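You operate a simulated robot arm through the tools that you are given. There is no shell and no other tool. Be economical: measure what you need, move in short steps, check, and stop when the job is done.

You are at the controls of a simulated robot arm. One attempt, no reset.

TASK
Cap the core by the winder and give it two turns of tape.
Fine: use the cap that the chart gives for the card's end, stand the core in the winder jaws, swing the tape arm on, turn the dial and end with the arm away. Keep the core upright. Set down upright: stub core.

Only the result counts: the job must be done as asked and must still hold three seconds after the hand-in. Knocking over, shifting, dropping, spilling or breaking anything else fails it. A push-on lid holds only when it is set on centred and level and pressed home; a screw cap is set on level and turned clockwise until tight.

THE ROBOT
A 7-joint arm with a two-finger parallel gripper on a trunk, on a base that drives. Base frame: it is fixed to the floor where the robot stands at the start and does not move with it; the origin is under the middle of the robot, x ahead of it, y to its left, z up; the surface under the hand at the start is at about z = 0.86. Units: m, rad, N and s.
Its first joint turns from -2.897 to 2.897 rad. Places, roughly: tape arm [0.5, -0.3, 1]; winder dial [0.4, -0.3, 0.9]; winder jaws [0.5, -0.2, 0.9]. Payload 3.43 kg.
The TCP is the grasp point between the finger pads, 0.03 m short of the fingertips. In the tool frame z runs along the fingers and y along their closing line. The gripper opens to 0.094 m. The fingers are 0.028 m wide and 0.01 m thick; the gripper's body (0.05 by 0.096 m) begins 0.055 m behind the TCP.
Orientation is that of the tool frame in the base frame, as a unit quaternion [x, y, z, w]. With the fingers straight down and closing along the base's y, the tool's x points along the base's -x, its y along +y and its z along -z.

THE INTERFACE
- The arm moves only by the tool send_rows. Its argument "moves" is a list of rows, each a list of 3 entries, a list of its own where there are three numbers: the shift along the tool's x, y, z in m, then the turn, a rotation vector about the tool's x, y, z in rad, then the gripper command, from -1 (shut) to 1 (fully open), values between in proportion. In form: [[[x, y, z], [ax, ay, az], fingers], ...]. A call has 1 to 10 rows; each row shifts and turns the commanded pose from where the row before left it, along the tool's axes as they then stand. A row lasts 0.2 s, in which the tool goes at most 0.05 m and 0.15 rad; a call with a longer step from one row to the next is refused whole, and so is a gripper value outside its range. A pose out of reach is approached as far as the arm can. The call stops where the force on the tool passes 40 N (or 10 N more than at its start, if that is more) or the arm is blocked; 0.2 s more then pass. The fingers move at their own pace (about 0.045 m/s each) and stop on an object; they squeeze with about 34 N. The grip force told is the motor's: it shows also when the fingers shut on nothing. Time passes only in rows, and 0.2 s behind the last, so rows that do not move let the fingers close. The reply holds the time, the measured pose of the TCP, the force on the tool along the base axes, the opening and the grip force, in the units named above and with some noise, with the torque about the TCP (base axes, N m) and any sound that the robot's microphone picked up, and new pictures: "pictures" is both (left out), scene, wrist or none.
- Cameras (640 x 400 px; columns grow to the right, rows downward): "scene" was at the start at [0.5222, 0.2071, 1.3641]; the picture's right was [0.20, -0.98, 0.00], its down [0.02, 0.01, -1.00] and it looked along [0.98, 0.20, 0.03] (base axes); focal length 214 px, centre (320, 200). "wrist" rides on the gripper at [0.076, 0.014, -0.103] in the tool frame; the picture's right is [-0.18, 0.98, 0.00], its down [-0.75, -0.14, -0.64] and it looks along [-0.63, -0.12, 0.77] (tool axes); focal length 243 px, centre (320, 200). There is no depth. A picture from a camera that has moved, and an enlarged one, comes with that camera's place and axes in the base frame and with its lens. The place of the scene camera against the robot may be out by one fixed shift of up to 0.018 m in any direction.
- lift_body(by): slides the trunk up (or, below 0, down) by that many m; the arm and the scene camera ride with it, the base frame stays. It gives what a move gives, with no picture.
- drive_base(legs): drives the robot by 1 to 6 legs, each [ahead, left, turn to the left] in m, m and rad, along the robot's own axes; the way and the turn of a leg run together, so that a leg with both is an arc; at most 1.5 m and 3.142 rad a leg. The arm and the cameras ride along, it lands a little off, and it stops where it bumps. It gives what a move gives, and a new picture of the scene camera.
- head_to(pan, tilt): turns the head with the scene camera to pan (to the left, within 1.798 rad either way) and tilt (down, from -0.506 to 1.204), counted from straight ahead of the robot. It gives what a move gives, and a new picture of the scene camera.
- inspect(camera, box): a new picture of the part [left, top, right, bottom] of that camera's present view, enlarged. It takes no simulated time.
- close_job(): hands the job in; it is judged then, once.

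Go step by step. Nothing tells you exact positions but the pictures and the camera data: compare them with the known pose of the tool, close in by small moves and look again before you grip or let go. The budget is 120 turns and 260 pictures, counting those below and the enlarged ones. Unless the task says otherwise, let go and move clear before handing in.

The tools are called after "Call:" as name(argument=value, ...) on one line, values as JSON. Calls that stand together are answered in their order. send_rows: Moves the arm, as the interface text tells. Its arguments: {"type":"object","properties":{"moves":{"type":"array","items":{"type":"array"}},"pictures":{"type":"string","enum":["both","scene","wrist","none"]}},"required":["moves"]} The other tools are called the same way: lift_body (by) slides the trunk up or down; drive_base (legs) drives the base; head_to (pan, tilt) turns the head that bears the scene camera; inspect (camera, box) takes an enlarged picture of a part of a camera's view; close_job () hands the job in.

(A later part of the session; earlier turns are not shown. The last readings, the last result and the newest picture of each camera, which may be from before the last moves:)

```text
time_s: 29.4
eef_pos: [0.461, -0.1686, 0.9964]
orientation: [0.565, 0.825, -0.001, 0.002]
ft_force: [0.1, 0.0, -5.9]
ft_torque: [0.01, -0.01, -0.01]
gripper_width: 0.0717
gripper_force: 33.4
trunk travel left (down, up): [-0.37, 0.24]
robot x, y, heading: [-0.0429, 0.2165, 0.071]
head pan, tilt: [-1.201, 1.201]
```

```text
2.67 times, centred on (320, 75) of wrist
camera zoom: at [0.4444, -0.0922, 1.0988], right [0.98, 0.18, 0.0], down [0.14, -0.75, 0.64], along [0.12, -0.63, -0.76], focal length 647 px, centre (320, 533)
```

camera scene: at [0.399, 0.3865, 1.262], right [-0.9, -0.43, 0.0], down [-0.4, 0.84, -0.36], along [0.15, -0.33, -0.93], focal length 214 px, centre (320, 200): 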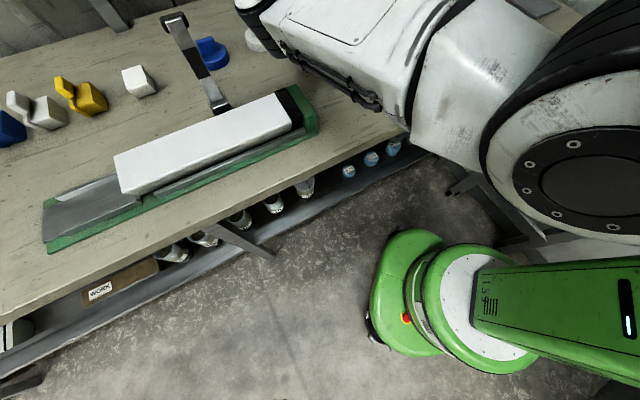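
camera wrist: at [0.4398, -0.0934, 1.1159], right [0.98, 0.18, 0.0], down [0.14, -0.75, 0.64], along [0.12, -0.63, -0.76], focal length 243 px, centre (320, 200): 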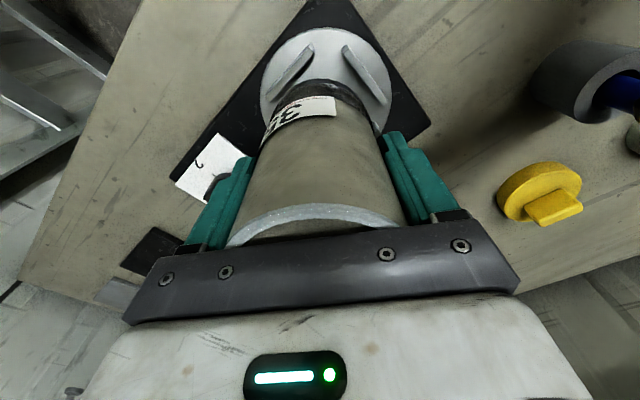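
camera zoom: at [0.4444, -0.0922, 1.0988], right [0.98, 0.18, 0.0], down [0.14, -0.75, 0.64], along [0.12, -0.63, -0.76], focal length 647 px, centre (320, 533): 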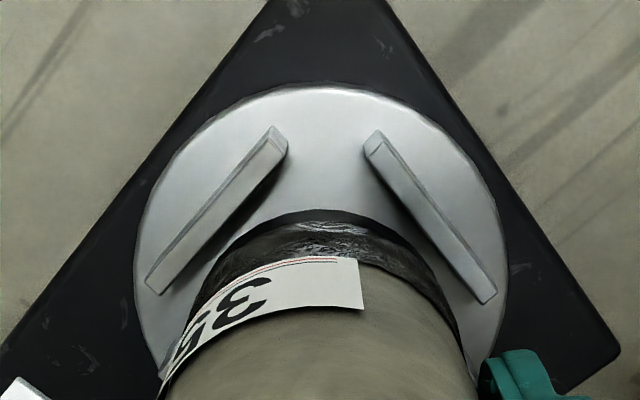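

The foot sits centrally between the jaws, just ~2 mm off. I'll trim that and lower slowly until it touches.

Call:
send_rows(moves=[[[-0.0009, -0.0019, 0], [0, 0, 0], -1], [[0, 0, 0.005], [0, 0, 0], -1], [[0, 0, 0.005], [0, 0, 0], -1], [[0, 0, 0.005], [0, 0, 0], -1], [[0, 0, 0.005], [0, 0, 0], -1], [[0, 0, 0], [0, 0, 0], -1]], pictures="none")

Call:
inspect(camera="wrist", box=[200, 0, 440, 150])

```text
time_s: 30.8
eef_pos: [0.4588, -0.17, 0.977]
orientation: [0.565, 0.825, -0.001, 0.001]
ft_force: [11.2, 12.4, -1.4]
ft_torque: [0.63, -0.52, 0.0]
gripper_width: 0.0715
gripper_force: 34.3
trunk travel left (down, up): [-0.37, 0.24]
robot x, y, heading: [-0.0446, 0.216, 0.073]
head pan, tilt: [-1.201, 1.201]
```

```text
2.67 times, centred on (320, 75) of wrist
camera zoom: at [0.4436, -0.0943, 1.0793], right [0.98, 0.18, 0.0], down [0.14, -0.75, 0.64], along [0.12, -0.63, -0.76], focal length 647 px, centre (320, 533)
```

zoom: 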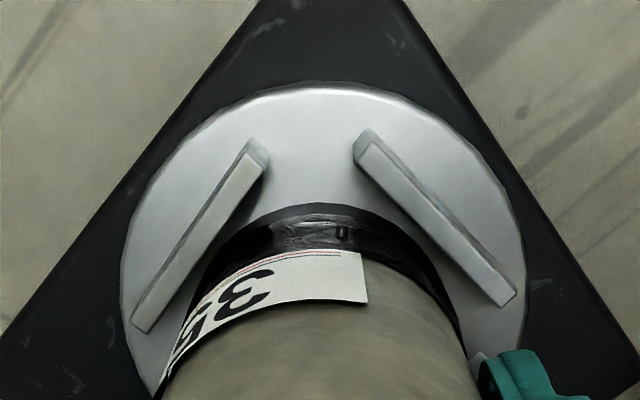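

A far-side jaw pushes the foot toward +x+y by about 17 N. I'll shift about 2.5 mm that way and check the force.

Call:
send_rows(moves=[[[0.0013, 0.0022, 0], [0, 0, 0], -1], [[0, 0, 0], [0, 0, 0], -1]], pictures="none")

```text
time_s: 31.4
eef_pos: [0.4583, -0.1681, 0.9771]
orientation: [0.566, 0.825, -0.003, 0.001]
ft_force: [3.0, 0.7, -5.1]
ft_torque: [0.05, -0.14, 0.03]
gripper_width: 0.0715
gripper_force: 34.1
trunk travel left (down, up): [-0.37, 0.24]
robot x, y, heading: [-0.0466, 0.2194, 0.068]
head pan, tilt: [-1.201, 1.201]
```

Most of the side force is gone. I'll shift a hair more and lower until it seats.

Call:
send_rows(moves=[[[0.0002, 0.0008, 0], [0, 0, 0], -1], [[0, 0, 0.004], [0, 0, 0], -1], [[0, 0, 0.004], [0, 0, 0], -1], [[0, 0, 0], [0, 0, 0], -1]], pictures="none")

Call:
inspect(camera="wrist", box=[200, 0, 440, 150])

```text
time_s: 32.1
eef_pos: [0.4602, -0.1678, 0.9754]
orientation: [0.565, 0.825, -0.005, 0.002]
ft_force: [-1.6, 0.5, 17.1]
ft_torque: [0.78, -0.27, -0.02]
gripper_width: 0.0715
gripper_force: 34.1
trunk travel left (down, up): [-0.37, 0.24]
robot x, y, heading: [-0.0422, 0.2205, 0.065]
head pan, tilt: [-1.201, 1.201]
stopped in row 3: the force on the tool passed its limit at 47 N (the readings are from after the stop); the commanded pose is now the measured one
```

```text
2.67 times, centred on (320, 75) of wrist
camera zoom: at [0.4446, -0.0917, 1.0768], right [0.98, 0.18, 0.0], down [0.14, -0.75, 0.65], along [0.12, -0.64, -0.76], focal length 647 px, centre (320, 533)
```

zoom: 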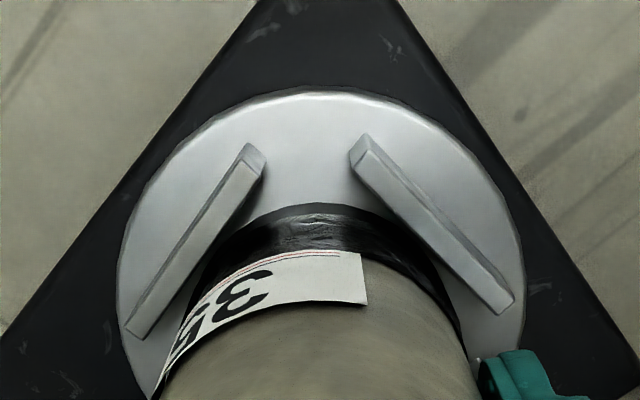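

Something vertical stopped it with contact at the near edge. To tell whether that's the disc or a jaw top, I'll lift 2 mm and probe sideways toward +x+y.

Call:
send_rows(moves=[[[0, 0, -0.002], [0.005, 0, 0], -1], [[0, 0, 0], [0, 0, 0], -1]], pictures="none")

Call:
send_rows(moves=[[[0.0018, 0.0027, 0], [0, 0, 0], -1], [[0, 0, 0], [0, 0, 0], -1]], pictures="none")

```text
time_s: 32.7
eef_pos: [0.4604, -0.1677, 0.9747]
orientation: [0.565, 0.825, -0.007, 0.002]
ft_force: [-1.6, 0.3, 9.2]
ft_torque: [0.31, -0.37, 0.01]
gripper_width: 0.0715
gripper_force: 34.4
trunk travel left (down, up): [-0.37, 0.24]
robot x, y, heading: [-0.0488, 0.2154, 0.072]
head pan, tilt: [-1.201, 1.201]
```

```text
time_s: 33.3
eef_pos: [0.4616, -0.1665, 0.976]
orientation: [0.565, 0.825, -0.006, 0.002]
ft_force: [-3.2, -1.6, 2.4]
ft_torque: [0.02, -0.05, -0.01]
gripper_width: 0.0716
gripper_force: 33.9
trunk travel left (down, up): [-0.37, 0.24]
robot x, y, heading: [-0.0455, 0.2193, 0.074]
head pan, tilt: [-1.201, 1.201]
```

Light opposing side forces show up on both sides, so the foot is inside the jaws and the stop is the disc. I'll centre it, level the tool, and press lightly before letting go.

Call:
send_rows(moves=[[[-0.0009, -0.0017, 0], [-0.0077, 0.0101, 0], -1], [[0, 0, 0.001], [0, 0, 0], -1], [[0, 0, 0], [0, 0, 0], -1]], pictures="none")

Call:
inspect(camera="wrist", box=[160, 0, 480, 200])

```text
time_s: 34.1
eef_pos: [0.462, -0.167, 0.975]
orientation: [0.565, 0.825, -0.001, 0.0]
ft_force: [0.8, 2.7, 13.6]
ft_torque: [-0.33, -0.48, 0.0]
gripper_width: 0.0716
gripper_force: 33.5
trunk travel left (down, up): [-0.37, 0.24]
robot x, y, heading: [-0.0473, 0.2174, 0.075]
head pan, tilt: [-1.201, 1.201]
```

```text
2.00 times, centred on (320, 100) of wrist
camera zoom: at [0.4456, -0.0911, 1.0777], right [0.98, 0.18, 0.0], down [0.14, -0.75, 0.64], along [0.12, -0.63, -0.77], focal length 485 px, centre (320, 400)
```

zoom: 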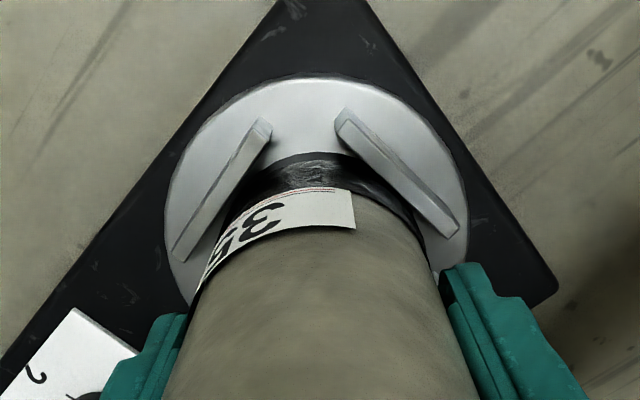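

Tilting moved the contact from one edge to the other, so the core is flat on the disc. I'll open the fingers and see if it stays.

Call:
send_rows(moves=[[[0, 0, 0], [0, 0, 0], 0.7], [[0, 0, 0], [0, 0, 0], 0.8], [[0, 0, 0], [0, 0, 0], 1], [[0, 0, 0], [0, 0, 0], 1]], pictures="none")

Call:
send_rows(moves=[[[0, 0, -0.02], [0, 0, 0], 1], [[0, 0, -0.03], [0, 0, 0], 1], [[0, 0, -0.03], [0, 0, 0], 1], [[0, 0, 0], [0, 0, 0], 1]], pictures="wrist")

Call:
inspect(camera="wrist", box=[160, 40, 480, 240])

```text
time_s: 35.1
eef_pos: [0.4597, -0.1675, 0.975]
orientation: [0.565, 0.825, 0.0, -0.001]
ft_force: [2.8, 2.6, 19.7]
ft_torque: [-0.14, -0.13, 0.0]
gripper_width: 0.094
gripper_force: 0.1
trunk travel left (down, up): [-0.37, 0.24]
robot x, y, heading: [-0.0434, 0.217, 0.07]
head pan, tilt: [-1.201, 1.201]
```

```text
time_s: 36.1
eef_pos: [0.4611, -0.1684, 1.0538]
orientation: [0.565, 0.825, -0.001, -0.002]
ft_force: [-0.9, 0.3, -0.3]
ft_torque: [-0.04, -0.01, -0.02]
gripper_width: 0.0942
gripper_force: 0.1
trunk travel left (down, up): [-0.37, 0.24]
robot x, y, heading: [-0.0436, 0.2197, 0.075]
head pan, tilt: [-1.201, 1.201]
camera wrist: at [0.446, -0.0928, 1.1571], right [0.98, 0.18, 0.0], down [0.14, -0.75, 0.64], along [0.12, -0.63, -0.77], focal length 243 px, centre (320, 200)
```

wrist: 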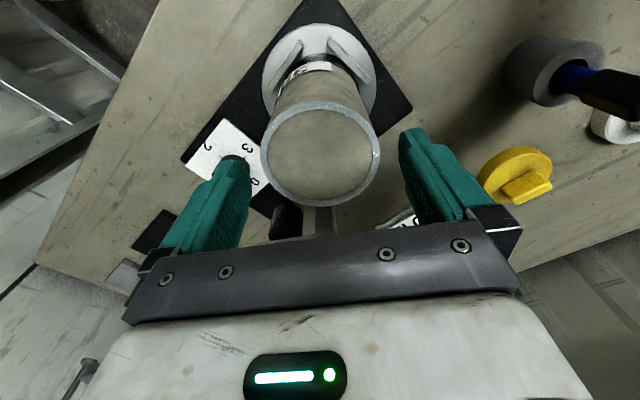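

```text
2.00 times, centred on (320, 140) of wrist
camera zoom: at [0.446, -0.0928, 1.1571], right [0.98, 0.18, 0.0], down [0.14, -0.75, 0.64], along [0.12, -0.63, -0.77], focal length 485 px, centre (320, 320)
```

zoom: 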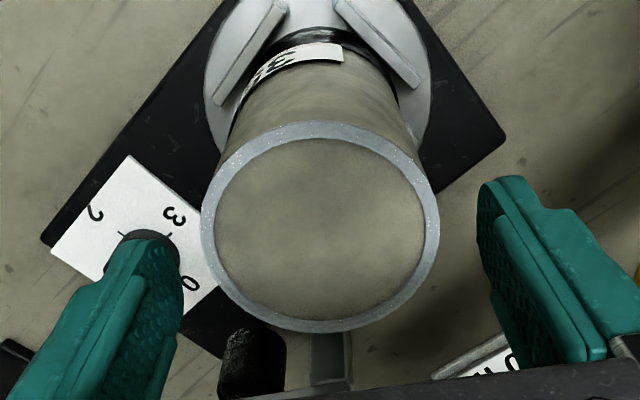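

The core stands upright in the jaws with its rim at z≈1.03. Next is the blue cap at about (0.89, 0.0); I'll raise the hand and drive forward a bit for reach.

Call:
send_rows(moves=[[[0, 0, -0.04], [0, 0, 0], 1], [[0, 0, -0.04], [0, 0, 0], 1], [[0, 0, -0.03], [0, 0, 0], 1], [[0, 0, 0], [0, 0, 0], 1]], pictures="none")

Call:
drive_base(legs=[[0.08, 0, 0]])

```text
time_s: 37.1
eef_pos: [0.4636, -0.1684, 1.1645]
orientation: [0.564, 0.826, 0.0, 0.0]
ft_force: [-0.6, 0.3, -1.2]
ft_torque: [0.02, 0.0, 0.01]
gripper_width: 0.0943
gripper_force: 0.1
trunk travel left (down, up): [-0.37, 0.24]
robot x, y, heading: [-0.045, 0.2156, 0.073]
head pan, tilt: [-1.201, 1.201]
```

```text
time_s: 38.2
eef_pos: [0.5455, -0.1615, 1.1648]
orientation: [0.566, 0.824, 0.0, 0.0]
ft_force: [-0.2, -0.4, 1.1]
ft_torque: [0.0, -0.01, -0.04]
gripper_width: 0.0944
gripper_force: 0.1
trunk travel left (down, up): [-0.37, 0.24]
robot x, y, heading: [0.0346, 0.2213, 0.065]
head pan, tilt: [-1.201, 1.201]
camera scene: at [0.4804, 0.3918, 1.2621], right [-0.9, -0.43, 0.0], down [-0.4, 0.84, -0.36], along [0.15, -0.33, -0.93], focal length 214 px, centre (320, 200)
```

scene: 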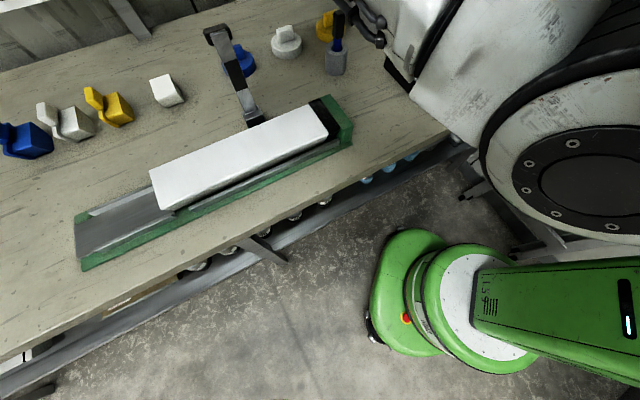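

I'll move over toward the blue cap at height 1.16 and look.

Call:
send_rows(moves=[[[0.008, 0.0453, 0], [0, 0, 0], 1], [[0.008, 0.0453, 0], [0, 0, 0], 1], [[0.008, 0.0453, 0], [0, 0, 0], 1], [[0.008, 0.0453, 0], [0, 0, 0], 1], [[0.008, 0.0453, 0], [0, 0, 0], 1], [[0.008, 0.0453, 0], [0, 0, 0], 1], [[0.008, 0.0453, 0], [0, 0, 0], 1], [[0.008, 0.0453, 0], [0, 0, 0], 1], [[0, 0, 0], [0, 0, 0], 1]], pictures="both")

Call:
inspect(camera="wrist", box=[200, 0, 520, 200])

```text
time_s: 40.2
eef_pos: [0.8621, 0.0307, 1.1626]
orientation: [0.565, 0.825, 0.0, -0.001]
ft_force: [0.2, 0.4, -0.5]
ft_torque: [0.04, -0.02, 0.01]
gripper_width: 0.0943
gripper_force: 0.0
trunk travel left (down, up): [-0.37, 0.24]
robot x, y, heading: [0.0363, 0.2235, 0.069]
head pan, tilt: [-1.201, 1.201]
camera scene: at [0.4806, 0.392, 1.2619], right [-0.9, -0.43, 0.0], down [-0.4, 0.84, -0.36], along [0.15, -0.33, -0.93], focal length 214 px, centre (320, 200)
camera wrist: at [0.847, 0.1051, 1.2649], right [0.98, 0.18, 0.0], down [0.14, -0.75, 0.64], along [0.12, -0.63, -0.77], focal length 243 px, centre (320, 200)
```

scene: 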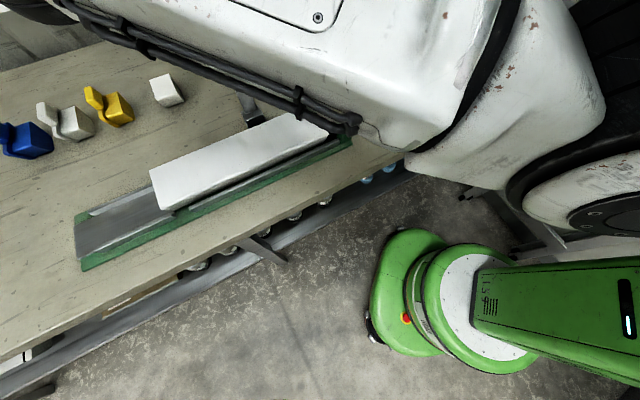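
wrist: 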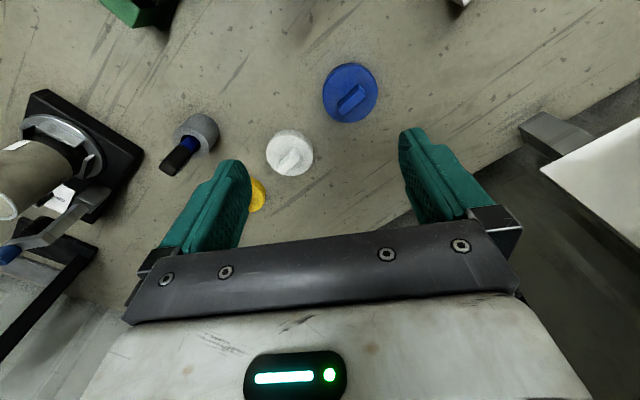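

```text
2.00 times, centred on (360, 100) of wrist
camera zoom: at [0.847, 0.1051, 1.2649], right [0.98, 0.18, 0.0], down [0.14, -0.75, 0.64], along [0.12, -0.63, -0.77], focal length 485 px, centre (240, 400)
```

zoom: 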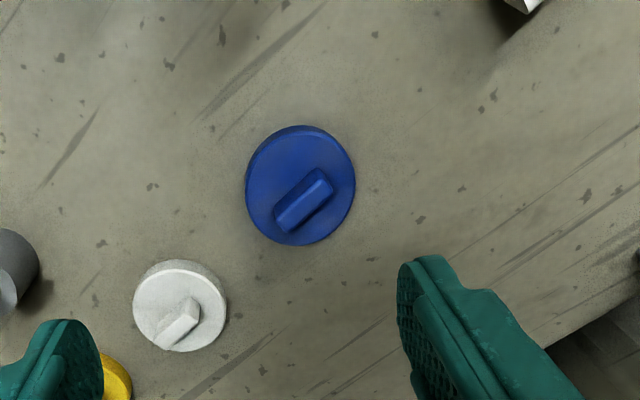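

The blue cap is at about (0.914, 0.001) and its tab runs at about 50° in the base plane. I'll move above it, rotate the hand another 1.065 rad to straddle the tab, and check.

Call:
send_rows(moves=[[[-0.0233, 0.0189, 0.02], [0, 0, 0], 1], [[-0.0233, 0.0189, 0.03], [0, 0, 0], 1], [[0, 0, 0.04], [0, 0, 0], 0.3], [[0, 0, 0], [0, 0, 0], 0.3]], pictures="none")

Call:
send_rows(moves=[[[0, 0, 0], [0, 0, 0.142], 0], [[0, 0, 0], [0, 0, 0.142], 0], [[0, 0, 0], [0, 0, 0.142], 0], [[0, 0, 0], [0, 0, 0.142], 0], [[0, 0, 0], [0, 0, 0.142], 0], [[0, 0, 0], [0, 0, 0.142], 0], [[0, 0, 0], [0, 0, 0.142], 0], [[0, 0, 0], [0, 0, 0.071], 0], [[0, 0, 0], [0, 0, 0], 0]], pictures="wrist")

Call:
inspect(camera="wrist", box=[200, 50, 440, 200])

```text
time_s: 41.2
eef_pos: [0.9128, -0.0027, 1.074]
orientation: [0.565, 0.825, 0.0, 0.0]
ft_force: [0.1, 0.2, 0.6]
ft_torque: [-0.02, 0.01, -0.02]
gripper_width: 0.0609
gripper_force: 0.0
trunk travel left (down, up): [-0.37, 0.24]
robot x, y, heading: [0.036, 0.2216, 0.073]
head pan, tilt: [-1.201, 1.201]
```

```text
time_s: 43.2
eef_pos: [0.9123, -0.0013, 1.0737]
orientation: [0.906, 0.423, -0.002, -0.001]
ft_force: [0.0, -0.3, 0.2]
ft_torque: [-0.02, 0.02, -0.02]
gripper_width: 0.0469
gripper_force: 0.1
trunk travel left (down, up): [-0.37, 0.24]
robot x, y, heading: [0.0368, 0.2214, 0.073]
head pan, tilt: [-1.201, 1.201]
camera wrist: at [0.9713, 0.0458, 1.1759], right [0.64, -0.77, 0.0], down [-0.59, -0.49, 0.64], along [-0.5, -0.41, -0.77], focal length 243 px, centre (320, 200)
```

wrist: 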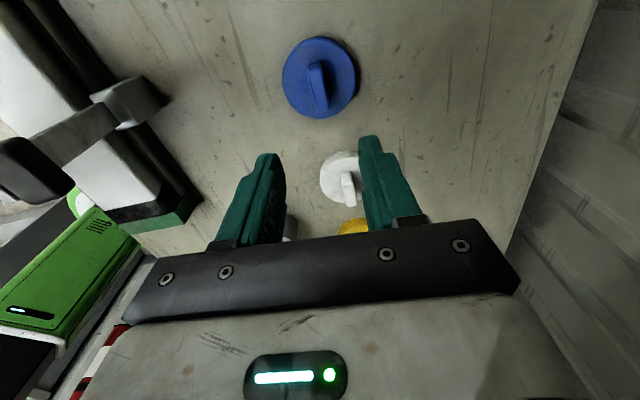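

```text
2.67 times, centred on (320, 125) of wrist
camera zoom: at [0.9713, 0.0458, 1.1759], right [0.64, -0.77, 0.0], down [-0.59, -0.49, 0.64], along [-0.5, -0.41, -0.77], focal length 647 px, centre (320, 400)
```

zoom: 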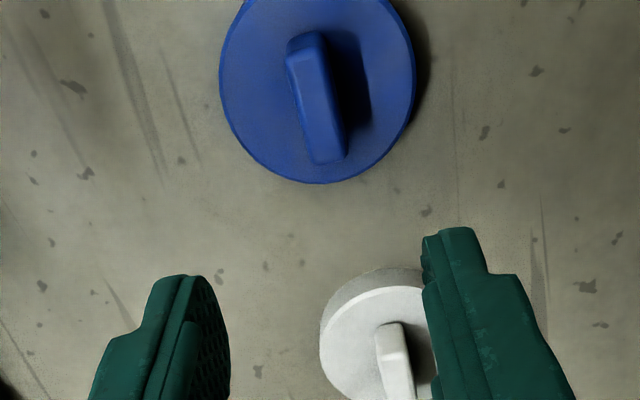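

The tab is lined up with the fingers within ~2°, with the cap centre at (0.912, -0.001). I'll descend to just above the cap disc and look.

Call:
send_rows(moves=[[[0, 0, 0.034], [-0.0034, 0.0028, -0.035], 0], [[0, 0, 0.034], [0, 0, 0], 0], [[0, 0, 0.034], [0, 0, 0], 0], [[0, 0, 0.034], [0, 0, 0], 0], [[0, 0, 0], [0, 0, 0], 0]], pictures="wrist")

Call:
inspect(camera="wrist", box=[200, 80, 440, 230])

```text
time_s: 44.4
eef_pos: [0.9133, 0.0007, 0.941]
orientation: [0.898, 0.44, 0.001, 0.002]
ft_force: [-0.5, 0.1, 0.5]
ft_torque: [0.0, 0.02, -0.03]
gripper_width: 0.0473
gripper_force: 0.0
trunk travel left (down, up): [-0.37, 0.24]
robot x, y, heading: [0.0399, 0.2255, 0.068]
head pan, tilt: [-1.201, 1.201]
camera wrist: at [0.97, 0.0517, 1.044], right [0.67, -0.75, 0.0], down [-0.58, -0.51, 0.64], along [-0.48, -0.43, -0.77], focal length 243 px, centre (320, 200)
```

wrist: 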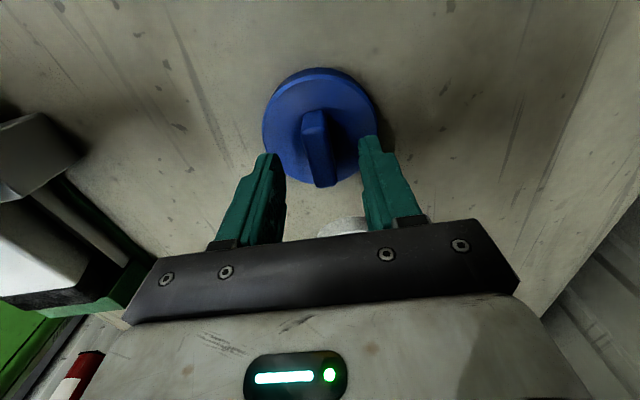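

```text
2.67 times, centred on (320, 155) of wrist
camera zoom: at [0.97, 0.0517, 1.044], right [0.67, -0.75, 0.0], down [-0.58, -0.51, 0.64], along [-0.48, -0.43, -0.77], focal length 647 px, centre (320, 320)
```

zoom: 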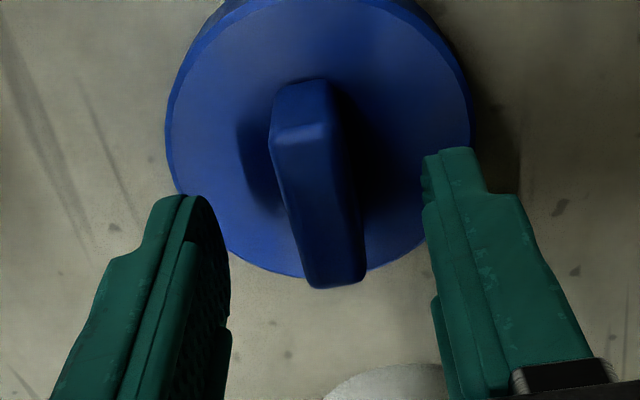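

Perfectly lined up over the tab. I'll descend in small steps until the fingertips nearly reach the cap disc.

Call:
send_rows(moves=[[[0, 0, 0.008], [0, 0, 0], 0], [[0, 0, 0.006], [0, 0, 0], 0], [[0, 0, 0.004], [0, 0, 0], 0], [[0, 0, 0.004], [0, 0, 0], 0], [[0, 0, 0], [0, 0, 0], 0]], pictures="none")

Call:
inspect(camera="wrist", box=[200, 80, 440, 230])

```text
time_s: 45.6
eef_pos: [0.9193, 0.0061, 0.9256]
orientation: [0.896, 0.445, 0.005, 0.006]
ft_force: [0.1, 0.1, -0.2]
ft_torque: [0.0, 0.01, 0.0]
gripper_width: 0.0472
gripper_force: 0.0
trunk travel left (down, up): [-0.37, 0.24]
robot x, y, heading: [0.0377, 0.223, 0.077]
head pan, tilt: [-1.201, 1.201]
```

```text
2.67 times, centred on (320, 155) of wrist
camera zoom: at [0.9732, 0.0578, 1.0282], right [0.67, -0.74, 0.02], down [-0.58, -0.51, 0.64], along [-0.46, -0.44, -0.77], focal length 647 px, centre (320, 320)
```

zoom: 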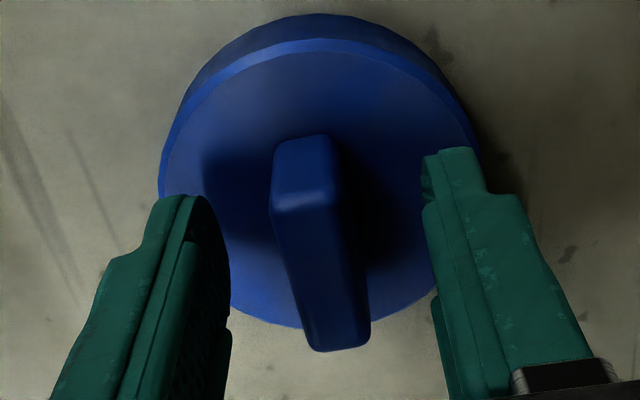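

The hand is drifting because it's near its reach limit here. I'll rise, drive the base closer and come back.

Call:
send_rows(moves=[[[0, 0, -0.04], [0, 0, 0], 0], [[0, 0, -0.05], [0, 0, 0], 0], [[0, 0, -0.03], [0, 0, 0], 0], [[0, 0, 0], [0, 0, 0], 0]], pictures="none")

Call:
drive_base(legs=[[0.055, -0.04, 0]])

```text
time_s: 46.6
eef_pos: [0.9125, -0.0034, 1.0339]
orientation: [0.899, 0.439, 0.002, 0.0]
ft_force: [0.5, -0.3, -0.3]
ft_torque: [-0.01, -0.02, 0.03]
gripper_width: 0.0471
gripper_force: 0.0
trunk travel left (down, up): [-0.37, 0.24]
robot x, y, heading: [0.0364, 0.2205, 0.073]
head pan, tilt: [-1.201, 1.201]
```

```text
time_s: 47.6
eef_pos: [0.9696, -0.0306, 1.0023]
orientation: [0.897, 0.441, -0.01, -0.017]
ft_force: [-0.8, 0.5, 0.3]
ft_torque: [-0.02, 0.01, -0.01]
gripper_width: 0.0472
gripper_force: 0.0
trunk travel left (down, up): [-0.37, 0.24]
robot x, y, heading: [0.0965, 0.1862, 0.068]
head pan, tilt: [-1.201, 1.201]
camera scene: at [0.5413, 0.3582, 1.2597], right [-0.9, -0.43, 0.0], down [-0.4, 0.84, -0.36], along [0.15, -0.33, -0.93], focal length 214 px, centre (320, 200)
```

scene: 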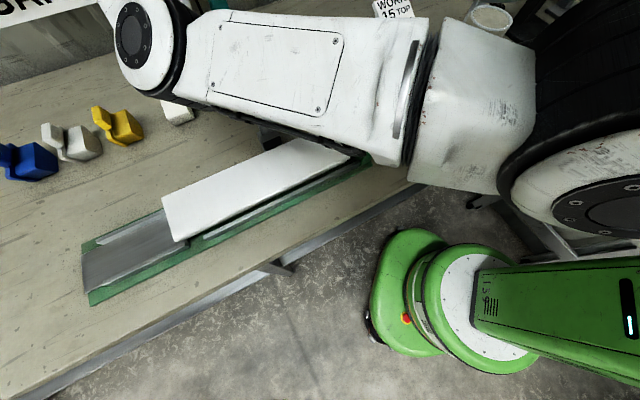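

The hand sagged a little during the drive, so the low elbow may have touched something. I'll raise the hand and look around.

Call:
send_rows(moves=[[[0, 0, -0.03], [0, 0, 0], 0], [[0, 0, -0.03], [0, 0, 0], 0], [[0, 0, -0.03], [0, 0, 0], 0], [[0, 0, 0], [0, 0, 0], 0]], pictures="both")

```text
time_s: 48.5
eef_pos: [0.9544, -0.0297, 1.0043]
orientation: [0.892, 0.443, -0.065, -0.068]
ft_force: [0.6, -0.4, 0.3]
ft_torque: [0.01, -0.02, -0.03]
gripper_width: 0.0469
gripper_force: 0.0
trunk travel left (down, up): [-0.37, 0.24]
robot x, y, heading: [0.0909, 0.1848, 0.071]
head pan, tilt: [-1.201, 1.201]
stopped in row 4: the arm was blocked; the commanded pose is now the measured one
camera scene: at [0.5385, 0.3577, 1.2653], right [-0.9, -0.43, 0.0], down [-0.4, 0.84, -0.36], along [0.15, -0.33, -0.93], focal length 214 px, centre (320, 200)
camera wrist: at [1.028, 0.0157, 1.0972], right [0.66, -0.73, -0.17], down [-0.45, -0.56, 0.7], along [-0.61, -0.39, -0.7], focal length 243 px, centre (320, 200)
```

scene: 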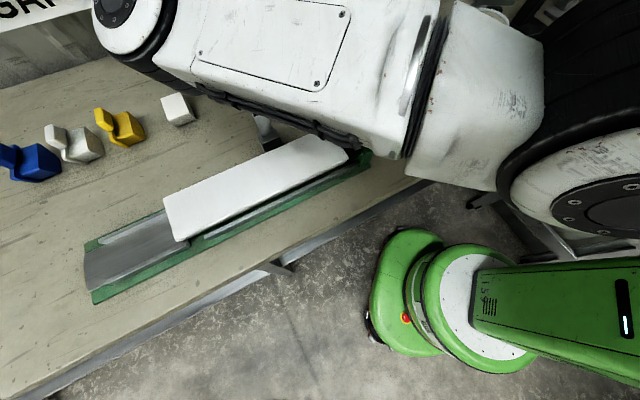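
wrist: 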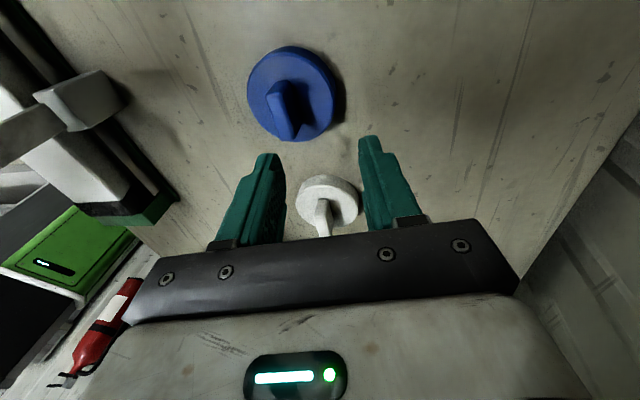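

The hand has gone under the wall shelf and is blocked from rising. I'll move it back away from the wall first, then level it.

Call:
send_rows(moves=[[[-0.001, -0.02, 0.006], [0, 0, 0], 0], [[-0.001, -0.02, 0.006], [0, 0, 0], 0], [[-0.001, -0.02, 0.006], [0, 0, 0], 0], [[0, 0, 0], [0, 0, 0], 0]], pictures="none")

Call:
send_rows(moves=[[[0, 0, 0], [-0.09, 0.028, 0], 0], [[0, 0, 0], [-0.09, 0.028, 0], 0], [[0, 0, 0], [0, 0, 0], 0]], pictures="both")

```text
time_s: 49.5
eef_pos: [0.899, 0.0033, 0.9977]
orientation: [0.893, 0.441, -0.065, -0.062]
ft_force: [-0.3, -0.1, -0.5]
ft_torque: [-0.01, 0.02, -0.01]
gripper_width: 0.047
gripper_force: 0.0
trunk travel left (down, up): [-0.37, 0.24]
robot x, y, heading: [0.09, 0.1896, 0.071]
head pan, tilt: [-1.201, 1.201]
```

```text
time_s: 50.3
eef_pos: [0.8991, 0.0042, 0.9982]
orientation: [0.896, 0.444, 0.0, 0.005]
ft_force: [0.3, -0.3, -0.1]
ft_torque: [0.02, -0.02, -0.01]
gripper_width: 0.0468
gripper_force: 0.1
trunk travel left (down, up): [-0.37, 0.24]
robot x, y, heading: [0.0969, 0.1876, 0.069]
head pan, tilt: [-1.201, 1.201]
camera scene: at [0.5376, 0.3573, 1.262], right [-0.9, -0.43, 0.0], down [-0.4, 0.84, -0.36], along [0.16, -0.33, -0.93], focal length 214 px, centre (320, 200)
camera wrist: at [0.9557, 0.0553, 1.1001], right [0.67, -0.74, 0.01], down [-0.57, -0.51, 0.64], along [-0.47, -0.44, -0.76], focal length 243 px, centre (320, 200)
```

scene: 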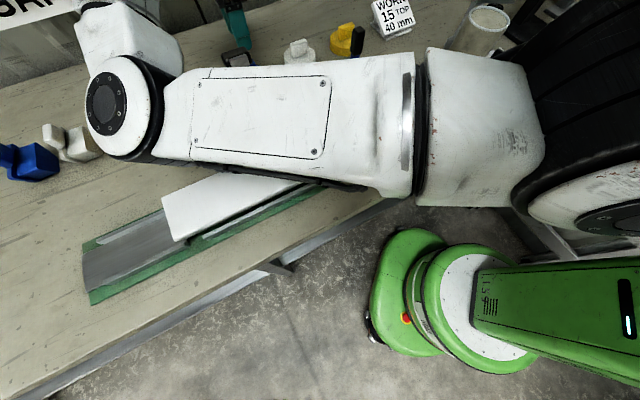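
wrist: 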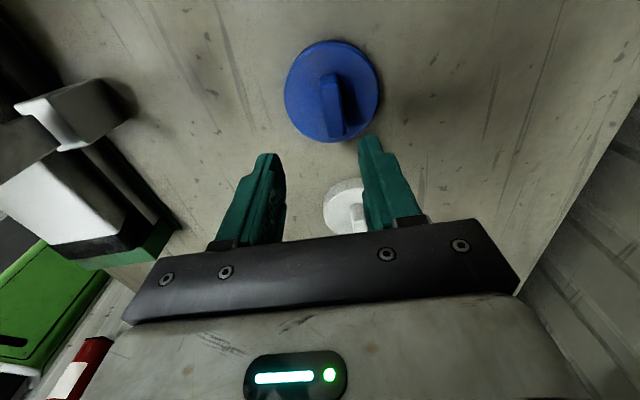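

It's free again. The elbow hangs low over the table items, so I'll pull the hand back from the wall and raise the trunk by 0.15 m to lift the elbow, then come back down.

Call:
send_rows(moves=[[[-0.0015, -0.03, 0], [-0.008, 0.005, 0], 0], [[-0.0015, -0.03, 0], [0, 0, 0], 0], [[0, 0, 0], [0, 0, 0], 0]], pictures="none")

Call:
lift_body(by=0.15)

Call:
send_rows(moves=[[[0, 0, 0.04], [0, 0, 0], 0], [[0, 0, 0.04], [0, 0, 0], 0], [[0, 0, 0], [0, 0, 0], 0]], pictures="both")

```text
time_s: 51.1
eef_pos: [0.8542, 0.0368, 0.996]
orientation: [0.896, 0.444, 0.004, 0.008]
ft_force: [1.0, 0.3, 0.6]
ft_torque: [0.01, -0.01, 0.0]
gripper_width: 0.0467
gripper_force: 0.0
trunk travel left (down, up): [-0.37, 0.24]
robot x, y, heading: [0.096, 0.1875, 0.071]
head pan, tilt: [-1.201, 1.201]
```

```text
time_s: 52.9
eef_pos: [0.8527, 0.0377, 1.1461]
orientation: [0.896, 0.443, 0.003, 0.008]
ft_force: [-0.9, 0.0, -0.2]
ft_torque: [-0.01, -0.02, 0.01]
gripper_width: 0.0469
gripper_force: 0.1
trunk travel left (down, up): [-0.52, 0.09]
robot x, y, heading: [0.0922, 0.1877, 0.075]
head pan, tilt: [-1.201, 1.201]
```

```text
time_s: 53.7
eef_pos: [0.8542, 0.0335, 1.0658]
orientation: [0.896, 0.444, 0.004, 0.008]
ft_force: [-0.8, -0.1, -0.3]
ft_torque: [0.0, 0.04, -0.01]
gripper_width: 0.0471
gripper_force: 0.0
trunk travel left (down, up): [-0.52, 0.09]
robot x, y, heading: [0.0918, 0.1885, 0.072]
head pan, tilt: [-1.201, 1.201]
camera scene: at [0.5377, 0.3573, 1.412], right [-0.9, -0.43, 0.0], down [-0.4, 0.84, -0.36], along [0.15, -0.33, -0.93], focal length 214 px, centre (320, 200)
camera wrist: at [0.9089, 0.0859, 1.1679], right [0.67, -0.74, 0.02], down [-0.58, -0.51, 0.64], along [-0.47, -0.44, -0.77], focal length 243 px, centre (320, 200)
```

scene: 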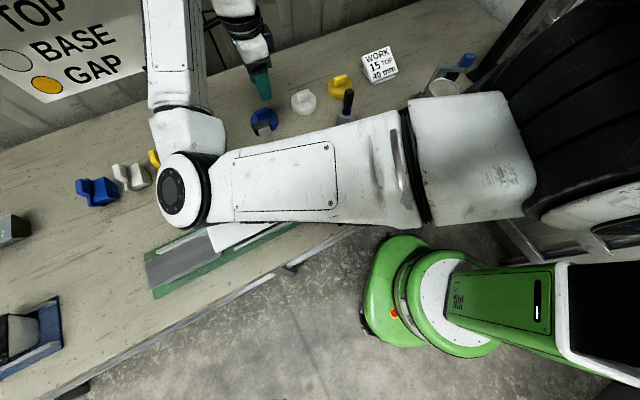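
wrist: 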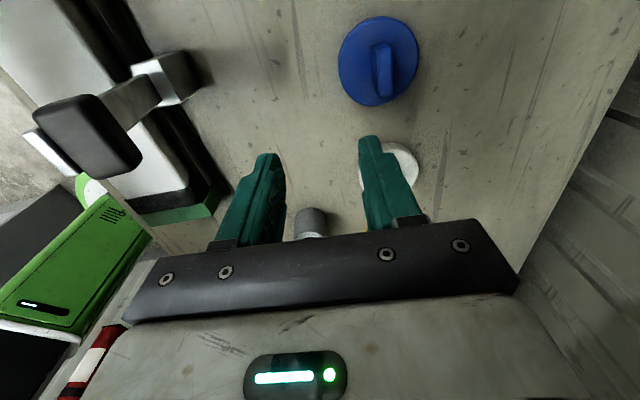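

The view is better with the trunk up. I'll level the tool, move back over the blue cap and lower to z≈0.97, then check.

Call:
send_rows(moves=[[[0.0038, 0.0335, 0], [0.018, 0, 0], 0], [[0.0038, 0.0335, 0], [0, 0, 0], 0], [[0, 0, 0.03], [0, 0, 0], 0], [[0, 0, 0.03], [0, 0, 0], 0], [[0, 0, 0.03], [0, 0, 0], 0], [[0, 0, 0], [0, 0, 0], 0]], pictures="both")

Call:
inspect(camera="wrist", box=[200, 80, 440, 230])

```text
time_s: 55.1
eef_pos: [0.9133, -0.0003, 0.975]
orientation: [0.896, 0.444, -0.001, -0.001]
ft_force: [0.4, 0.3, 0.0]
ft_torque: [0.03, -0.01, 0.0]
gripper_width: 0.0469
gripper_force: 0.2
trunk travel left (down, up): [-0.52, 0.09]
robot x, y, heading: [0.093, 0.1881, 0.077]
head pan, tilt: [-1.201, 1.201]
camera scene: at [0.5377, 0.3572, 1.412], right [-0.9, -0.43, 0.0], down [-0.4, 0.84, -0.36], along [0.16, -0.33, -0.93], focal length 214 px, centre (320, 200)
camera wrist: at [0.969, 0.0502, 1.0778], right [0.67, -0.74, 0.0], down [-0.57, -0.51, 0.64], along [-0.48, -0.43, -0.77], focal length 243 px, centre (320, 200)
```

scene: 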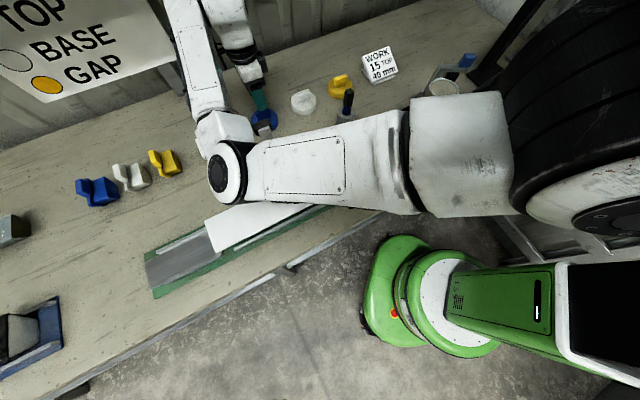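
wrist: 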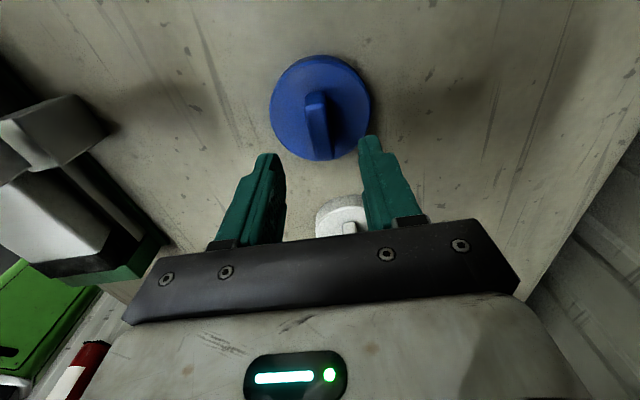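

```text
2.67 times, centred on (320, 155) of wrist
camera zoom: at [0.969, 0.0502, 1.0778], right [0.67, -0.74, 0.0], down [-0.57, -0.51, 0.64], along [-0.48, -0.43, -0.77], focal length 647 px, centre (320, 320)
```

zoom: 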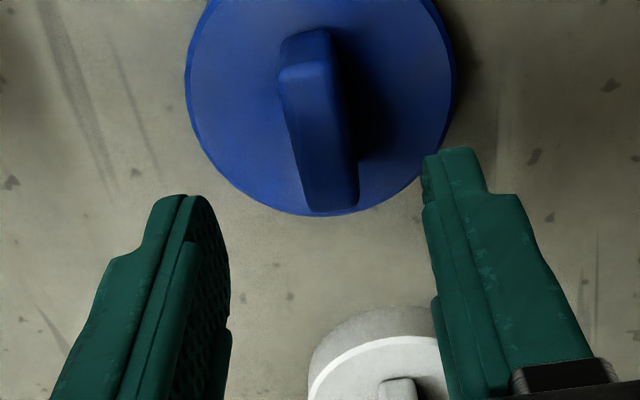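

All is level and lined up. I'll descend in smaller steps toward the cap disc.

Call:
send_rows(moves=[[[0, 0, 0.02], [0, 0, 0], 0], [[0, 0, 0.016], [0, 0, 0], 0], [[0, 0, 0.008], [0, 0, 0], 0], [[0, 0, 0.006], [0, 0, 0], 0], [[0, 0, 0], [0, 0, 0], 0]], pictures="none")

Call:
inspect(camera="wrist", box=[200, 80, 440, 230])

```text
time_s: 56.3
eef_pos: [0.9124, 0.0018, 0.9269]
orientation: [0.896, 0.444, -0.001, -0.001]
ft_force: [0.1, -0.2, -0.4]
ft_torque: [0.01, 0.02, 0.02]
gripper_width: 0.047
gripper_force: 0.1
trunk travel left (down, up): [-0.52, 0.09]
robot x, y, heading: [0.0958, 0.1855, 0.075]
head pan, tilt: [-1.201, 1.201]
```

```text
2.67 times, centred on (320, 155) of wrist
camera zoom: at [0.9688, 0.0525, 1.029], right [0.67, -0.74, 0.0], down [-0.57, -0.51, 0.64], along [-0.48, -0.43, -0.77], focal length 647 px, centre (320, 320)
```

zoom: 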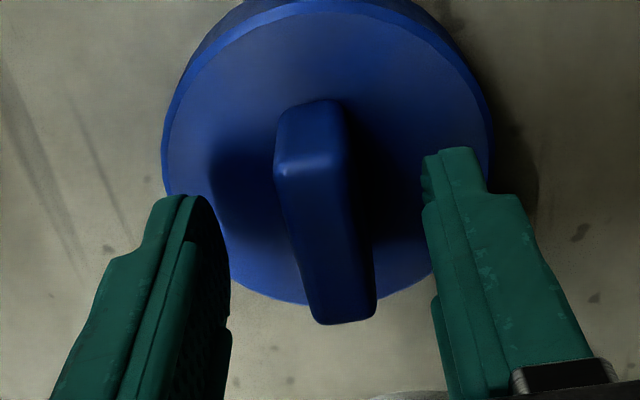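

No drift now. I'll continue down gently until there's contact or ~1.5 cm more.

Call:
send_rows(moves=[[[0, 0, 0.004], [0, 0, 0], 0], [[0, 0, 0.004], [0, 0, 0], 0], [[0, 0, 0.003], [0, 0, 0], 0], [[0, 0, 0], [0, 0, 0], 0]], pictures="none")

Call:
inspect(camera="wrist", box=[200, 80, 440, 230])

```text
time_s: 57.3
eef_pos: [0.9132, 0.0017, 0.9152]
orientation: [0.896, 0.444, 0.0, 0.0]
ft_force: [0.0, 0.4, 0.5]
ft_torque: [0.01, 0.01, -0.03]
gripper_width: 0.0468
gripper_force: 0.1
trunk travel left (down, up): [-0.52, 0.09]
robot x, y, heading: [0.0954, 0.1853, 0.075]
head pan, tilt: [-1.201, 1.201]
```

```text
2.67 times, centred on (320, 155) of wrist
camera zoom: at [0.9689, 0.0536, 1.0189], right [0.67, -0.74, 0.0], down [-0.57, -0.51, 0.64], along [-0.48, -0.43, -0.77], focal length 647 px, centre (320, 320)
```

zoom: 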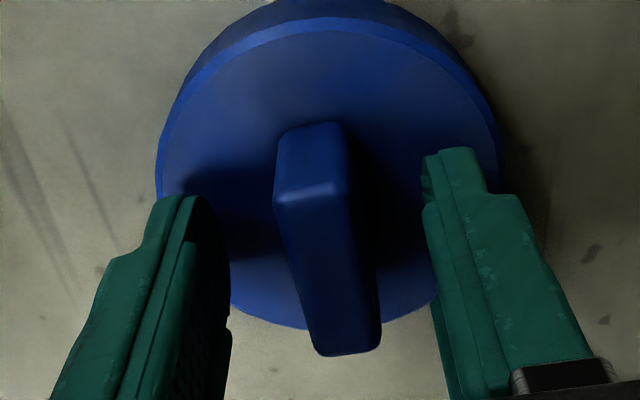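

Call:
send_rows(moves=[[[0, 0, 0.003], [0, 0, 0], 0], [[0, 0, 0.002], [0, 0, 0], 0], [[0, 0, 0], [0, 0, 0], 0]], pictures="none")

Call:
inspect(camera="wrist", box=[200, 80, 440, 230])

```text
time_s: 58.1
eef_pos: [0.9154, 0.0064, 0.9154]
orientation: [0.895, 0.446, 0.003, 0.002]
ft_force: [-0.9, 0.1, 0.2]
ft_torque: [0.01, 0.01, -0.04]
gripper_width: 0.0471
gripper_force: 0.1
trunk travel left (down, up): [-0.52, 0.09]
robot x, y, heading: [0.0963, 0.1837, 0.069]
head pan, tilt: [-1.201, 1.201]
```

```text
2.67 times, centred on (320, 155) of wrist
camera zoom: at [0.9705, 0.0566, 1.0181], right [0.67, -0.74, 0.0], down [-0.57, -0.52, 0.64], along [-0.47, -0.43, -0.77], focal length 647 px, centre (320, 320)
```

zoom: 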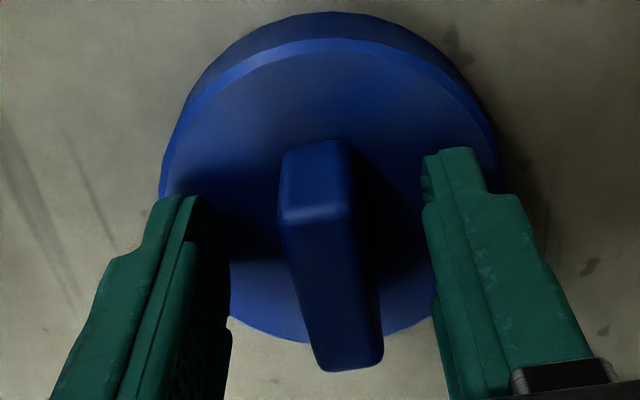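

The tab top is at about z=0.908 and the tips are at 0.885, so there's about 2 cm of overlap, which is enough. I'll close on the tab here.

Call:
send_rows(moves=[[[0, 0, -0.002], [0, 0, 0], 0], [[0, 0, 0], [0, 0, 0], -1], [[0, 0, 0], [0, 0, 0], -1], [[0, 0, 0], [0, 0, 0], -1], [[0, 0, 0], [0, 0, 0], -1]], pictures="none")

Call:
inspect(camera="wrist", box=[200, 80, 440, 230])

```text
time_s: 59.3
eef_pos: [0.9145, 0.0073, 0.9163]
orientation: [0.895, 0.447, 0.003, 0.002]
ft_force: [1.4, 1.5, 10.2]
ft_torque: [0.26, -0.2, -0.03]
gripper_width: 0.019
gripper_force: 33.7
trunk travel left (down, up): [-0.52, 0.09]
robot x, y, heading: [0.0938, 0.1884, 0.072]
head pan, tilt: [-1.201, 1.201]
```

```text
2.67 times, centred on (320, 155) of wrist
camera zoom: at [0.9704, 0.0579, 1.0185], right [0.67, -0.74, 0.0], down [-0.57, -0.52, 0.64], along [-0.47, -0.43, -0.77], focal length 647 px, centre (320, 320)
```

zoom: 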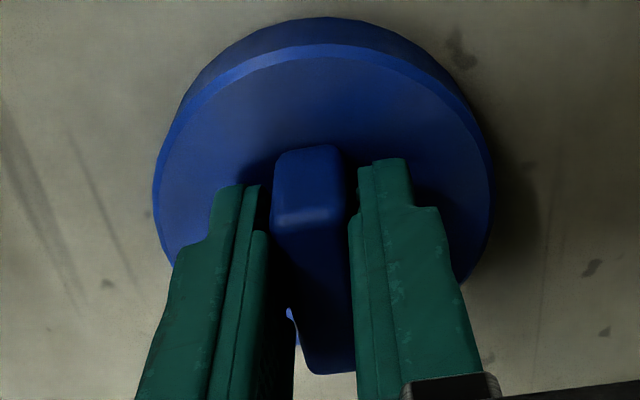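

Gripped (0.019 wide). I'll lift slowly straight up and check that the cap follows level.

Call:
send_rows(moves=[[[0, 0, -0.006], [0, 0, 0], -1], [[0, 0, -0.008], [0, 0, 0], -1], [[0, 0, -0.01], [0, 0, 0], -1], [[0, 0, -0.01], [0, 0, 0], -1], [[0, 0, -0.01], [0, 0, 0], -1], [[0, 0, 0], [0, 0, 0], -1]], pictures="scene")

Call:
inspect(camera="wrist", box=[160, 50, 480, 250])

```text
time_s: 60.7
eef_pos: [0.9102, -0.0, 0.9568]
orientation: [0.897, 0.443, -0.001, -0.002]
ft_force: [-0.8, -0.2, 0.3]
ft_torque: [-0.03, 0.02, -0.02]
gripper_width: 0.019
gripper_force: 34.2
trunk travel left (down, up): [-0.52, 0.09]
robot x, y, heading: [0.097, 0.1892, 0.076]
head pan, tilt: [-1.201, 1.201]
camera scene: at [0.5378, 0.3568, 1.412], right [-0.9, -0.43, 0.0], down [-0.4, 0.84, -0.36], along [0.15, -0.33, -0.93], focal length 214 px, centre (320, 200)
```

scene: 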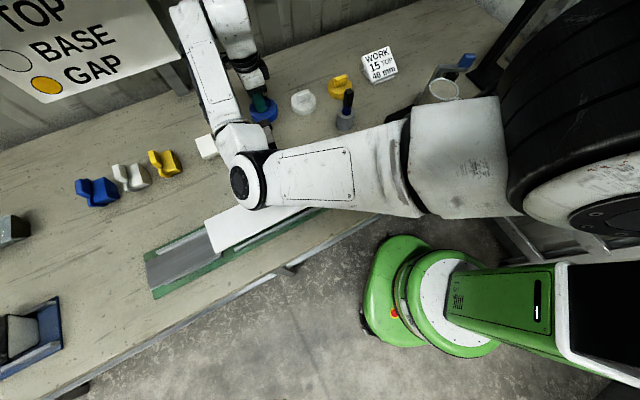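

```text
2.00 times, centred on (320, 150) of wrist
camera zoom: at [0.9676, 0.0514, 1.0598], right [0.67, -0.74, 0.0], down [-0.57, -0.51, 0.64], along [-0.48, -0.43, -0.77], focal length 485 px, centre (320, 300)
```

zoom: 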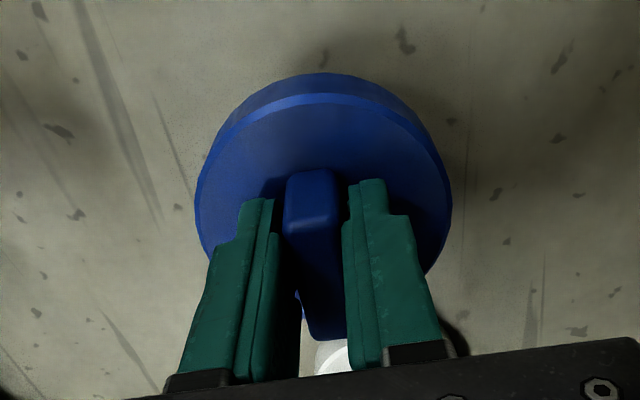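

The cap is held level. I'll back away from the wall, rise to z≈1.14, and carry it toward the core.

Call:
send_rows(moves=[[[0, -0.02, -0.02], [0, 0, 0], -1], [[0, -0.03, -0.03], [0, 0, 0], -1], [[0, -0.01, -0.04], [0, 0, 0], -1], [[0, 0, -0.04], [0, 0, 0], -1], [[0, 0, -0.04], [0, 0, 0], -1], [[0, 0, 0], [0, 0, 0], -1]], pictures="none")

Call:
send_rows(moves=[[[-0.033, -0.022, 0], [0, 0, 0], -1], [[-0.033, -0.022, 0], [0, 0, 0], -1], [[-0.033, -0.022, 0], [0, 0, 0], -1], [[-0.033, -0.022, 0], [0, 0, 0], -1], [[-0.033, -0.022, 0], [0, 0, 0], -1], [[-0.033, -0.022, 0], [0, 0, 0], -1], [[-0.033, -0.022, 0], [0, 0, 0], -1], [[0, 0, 0], [0, 0, 0], -1]], pictures="both")

```text
time_s: 62.1
eef_pos: [0.8628, 0.0397, 1.1283]
orientation: [0.896, 0.444, 0.0, 0.0]
ft_force: [-0.5, 0.2, -0.5]
ft_torque: [0.0, -0.01, -0.02]
gripper_width: 0.0191
gripper_force: 33.8
trunk travel left (down, up): [-0.52, 0.09]
robot x, y, heading: [0.0937, 0.1852, 0.073]
head pan, tilt: [-1.201, 1.201]
```

```text
time_s: 63.9
eef_pos: [0.5986, -0.0525, 1.1276]
orientation: [0.896, 0.444, 0.0, -0.001]
ft_force: [0.6, 1.0, 0.3]
ft_torque: [0.01, -0.01, 0.02]
gripper_width: 0.0191
gripper_force: 33.9
trunk travel left (down, up): [-0.52, 0.09]
robot x, y, heading: [0.0944, 0.186, 0.076]
head pan, tilt: [-1.201, 1.201]
camera scene: at [0.5375, 0.3571, 1.412], right [-0.9, -0.43, 0.0], down [-0.4, 0.84, -0.36], along [0.16, -0.33, -0.93], focal length 214 px, centre (320, 200)
camera wrist: at [0.655, -0.0015, 1.2303], right [0.67, -0.74, 0.0], down [-0.57, -0.52, 0.64], along [-0.48, -0.43, -0.77], focal length 243 px, centre (320, 200)
```

scene: 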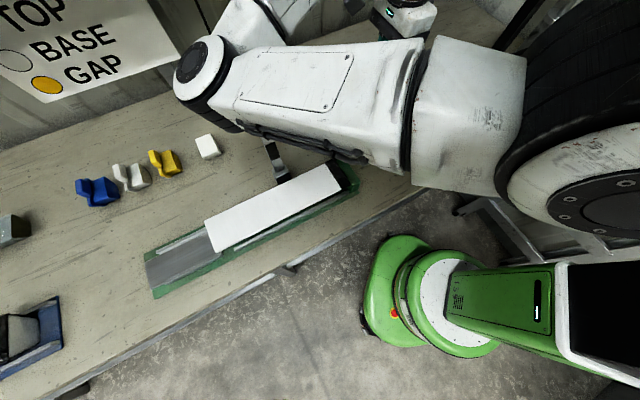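
wrist: 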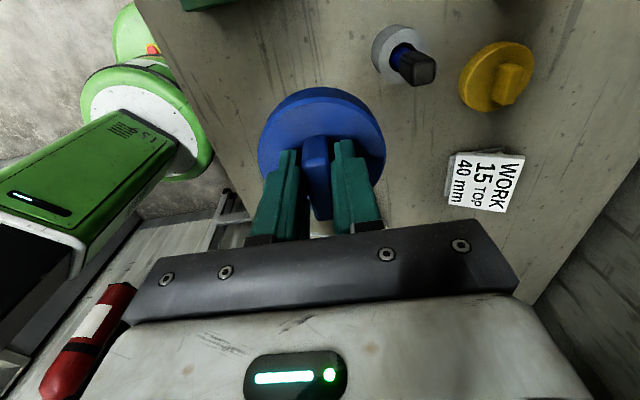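

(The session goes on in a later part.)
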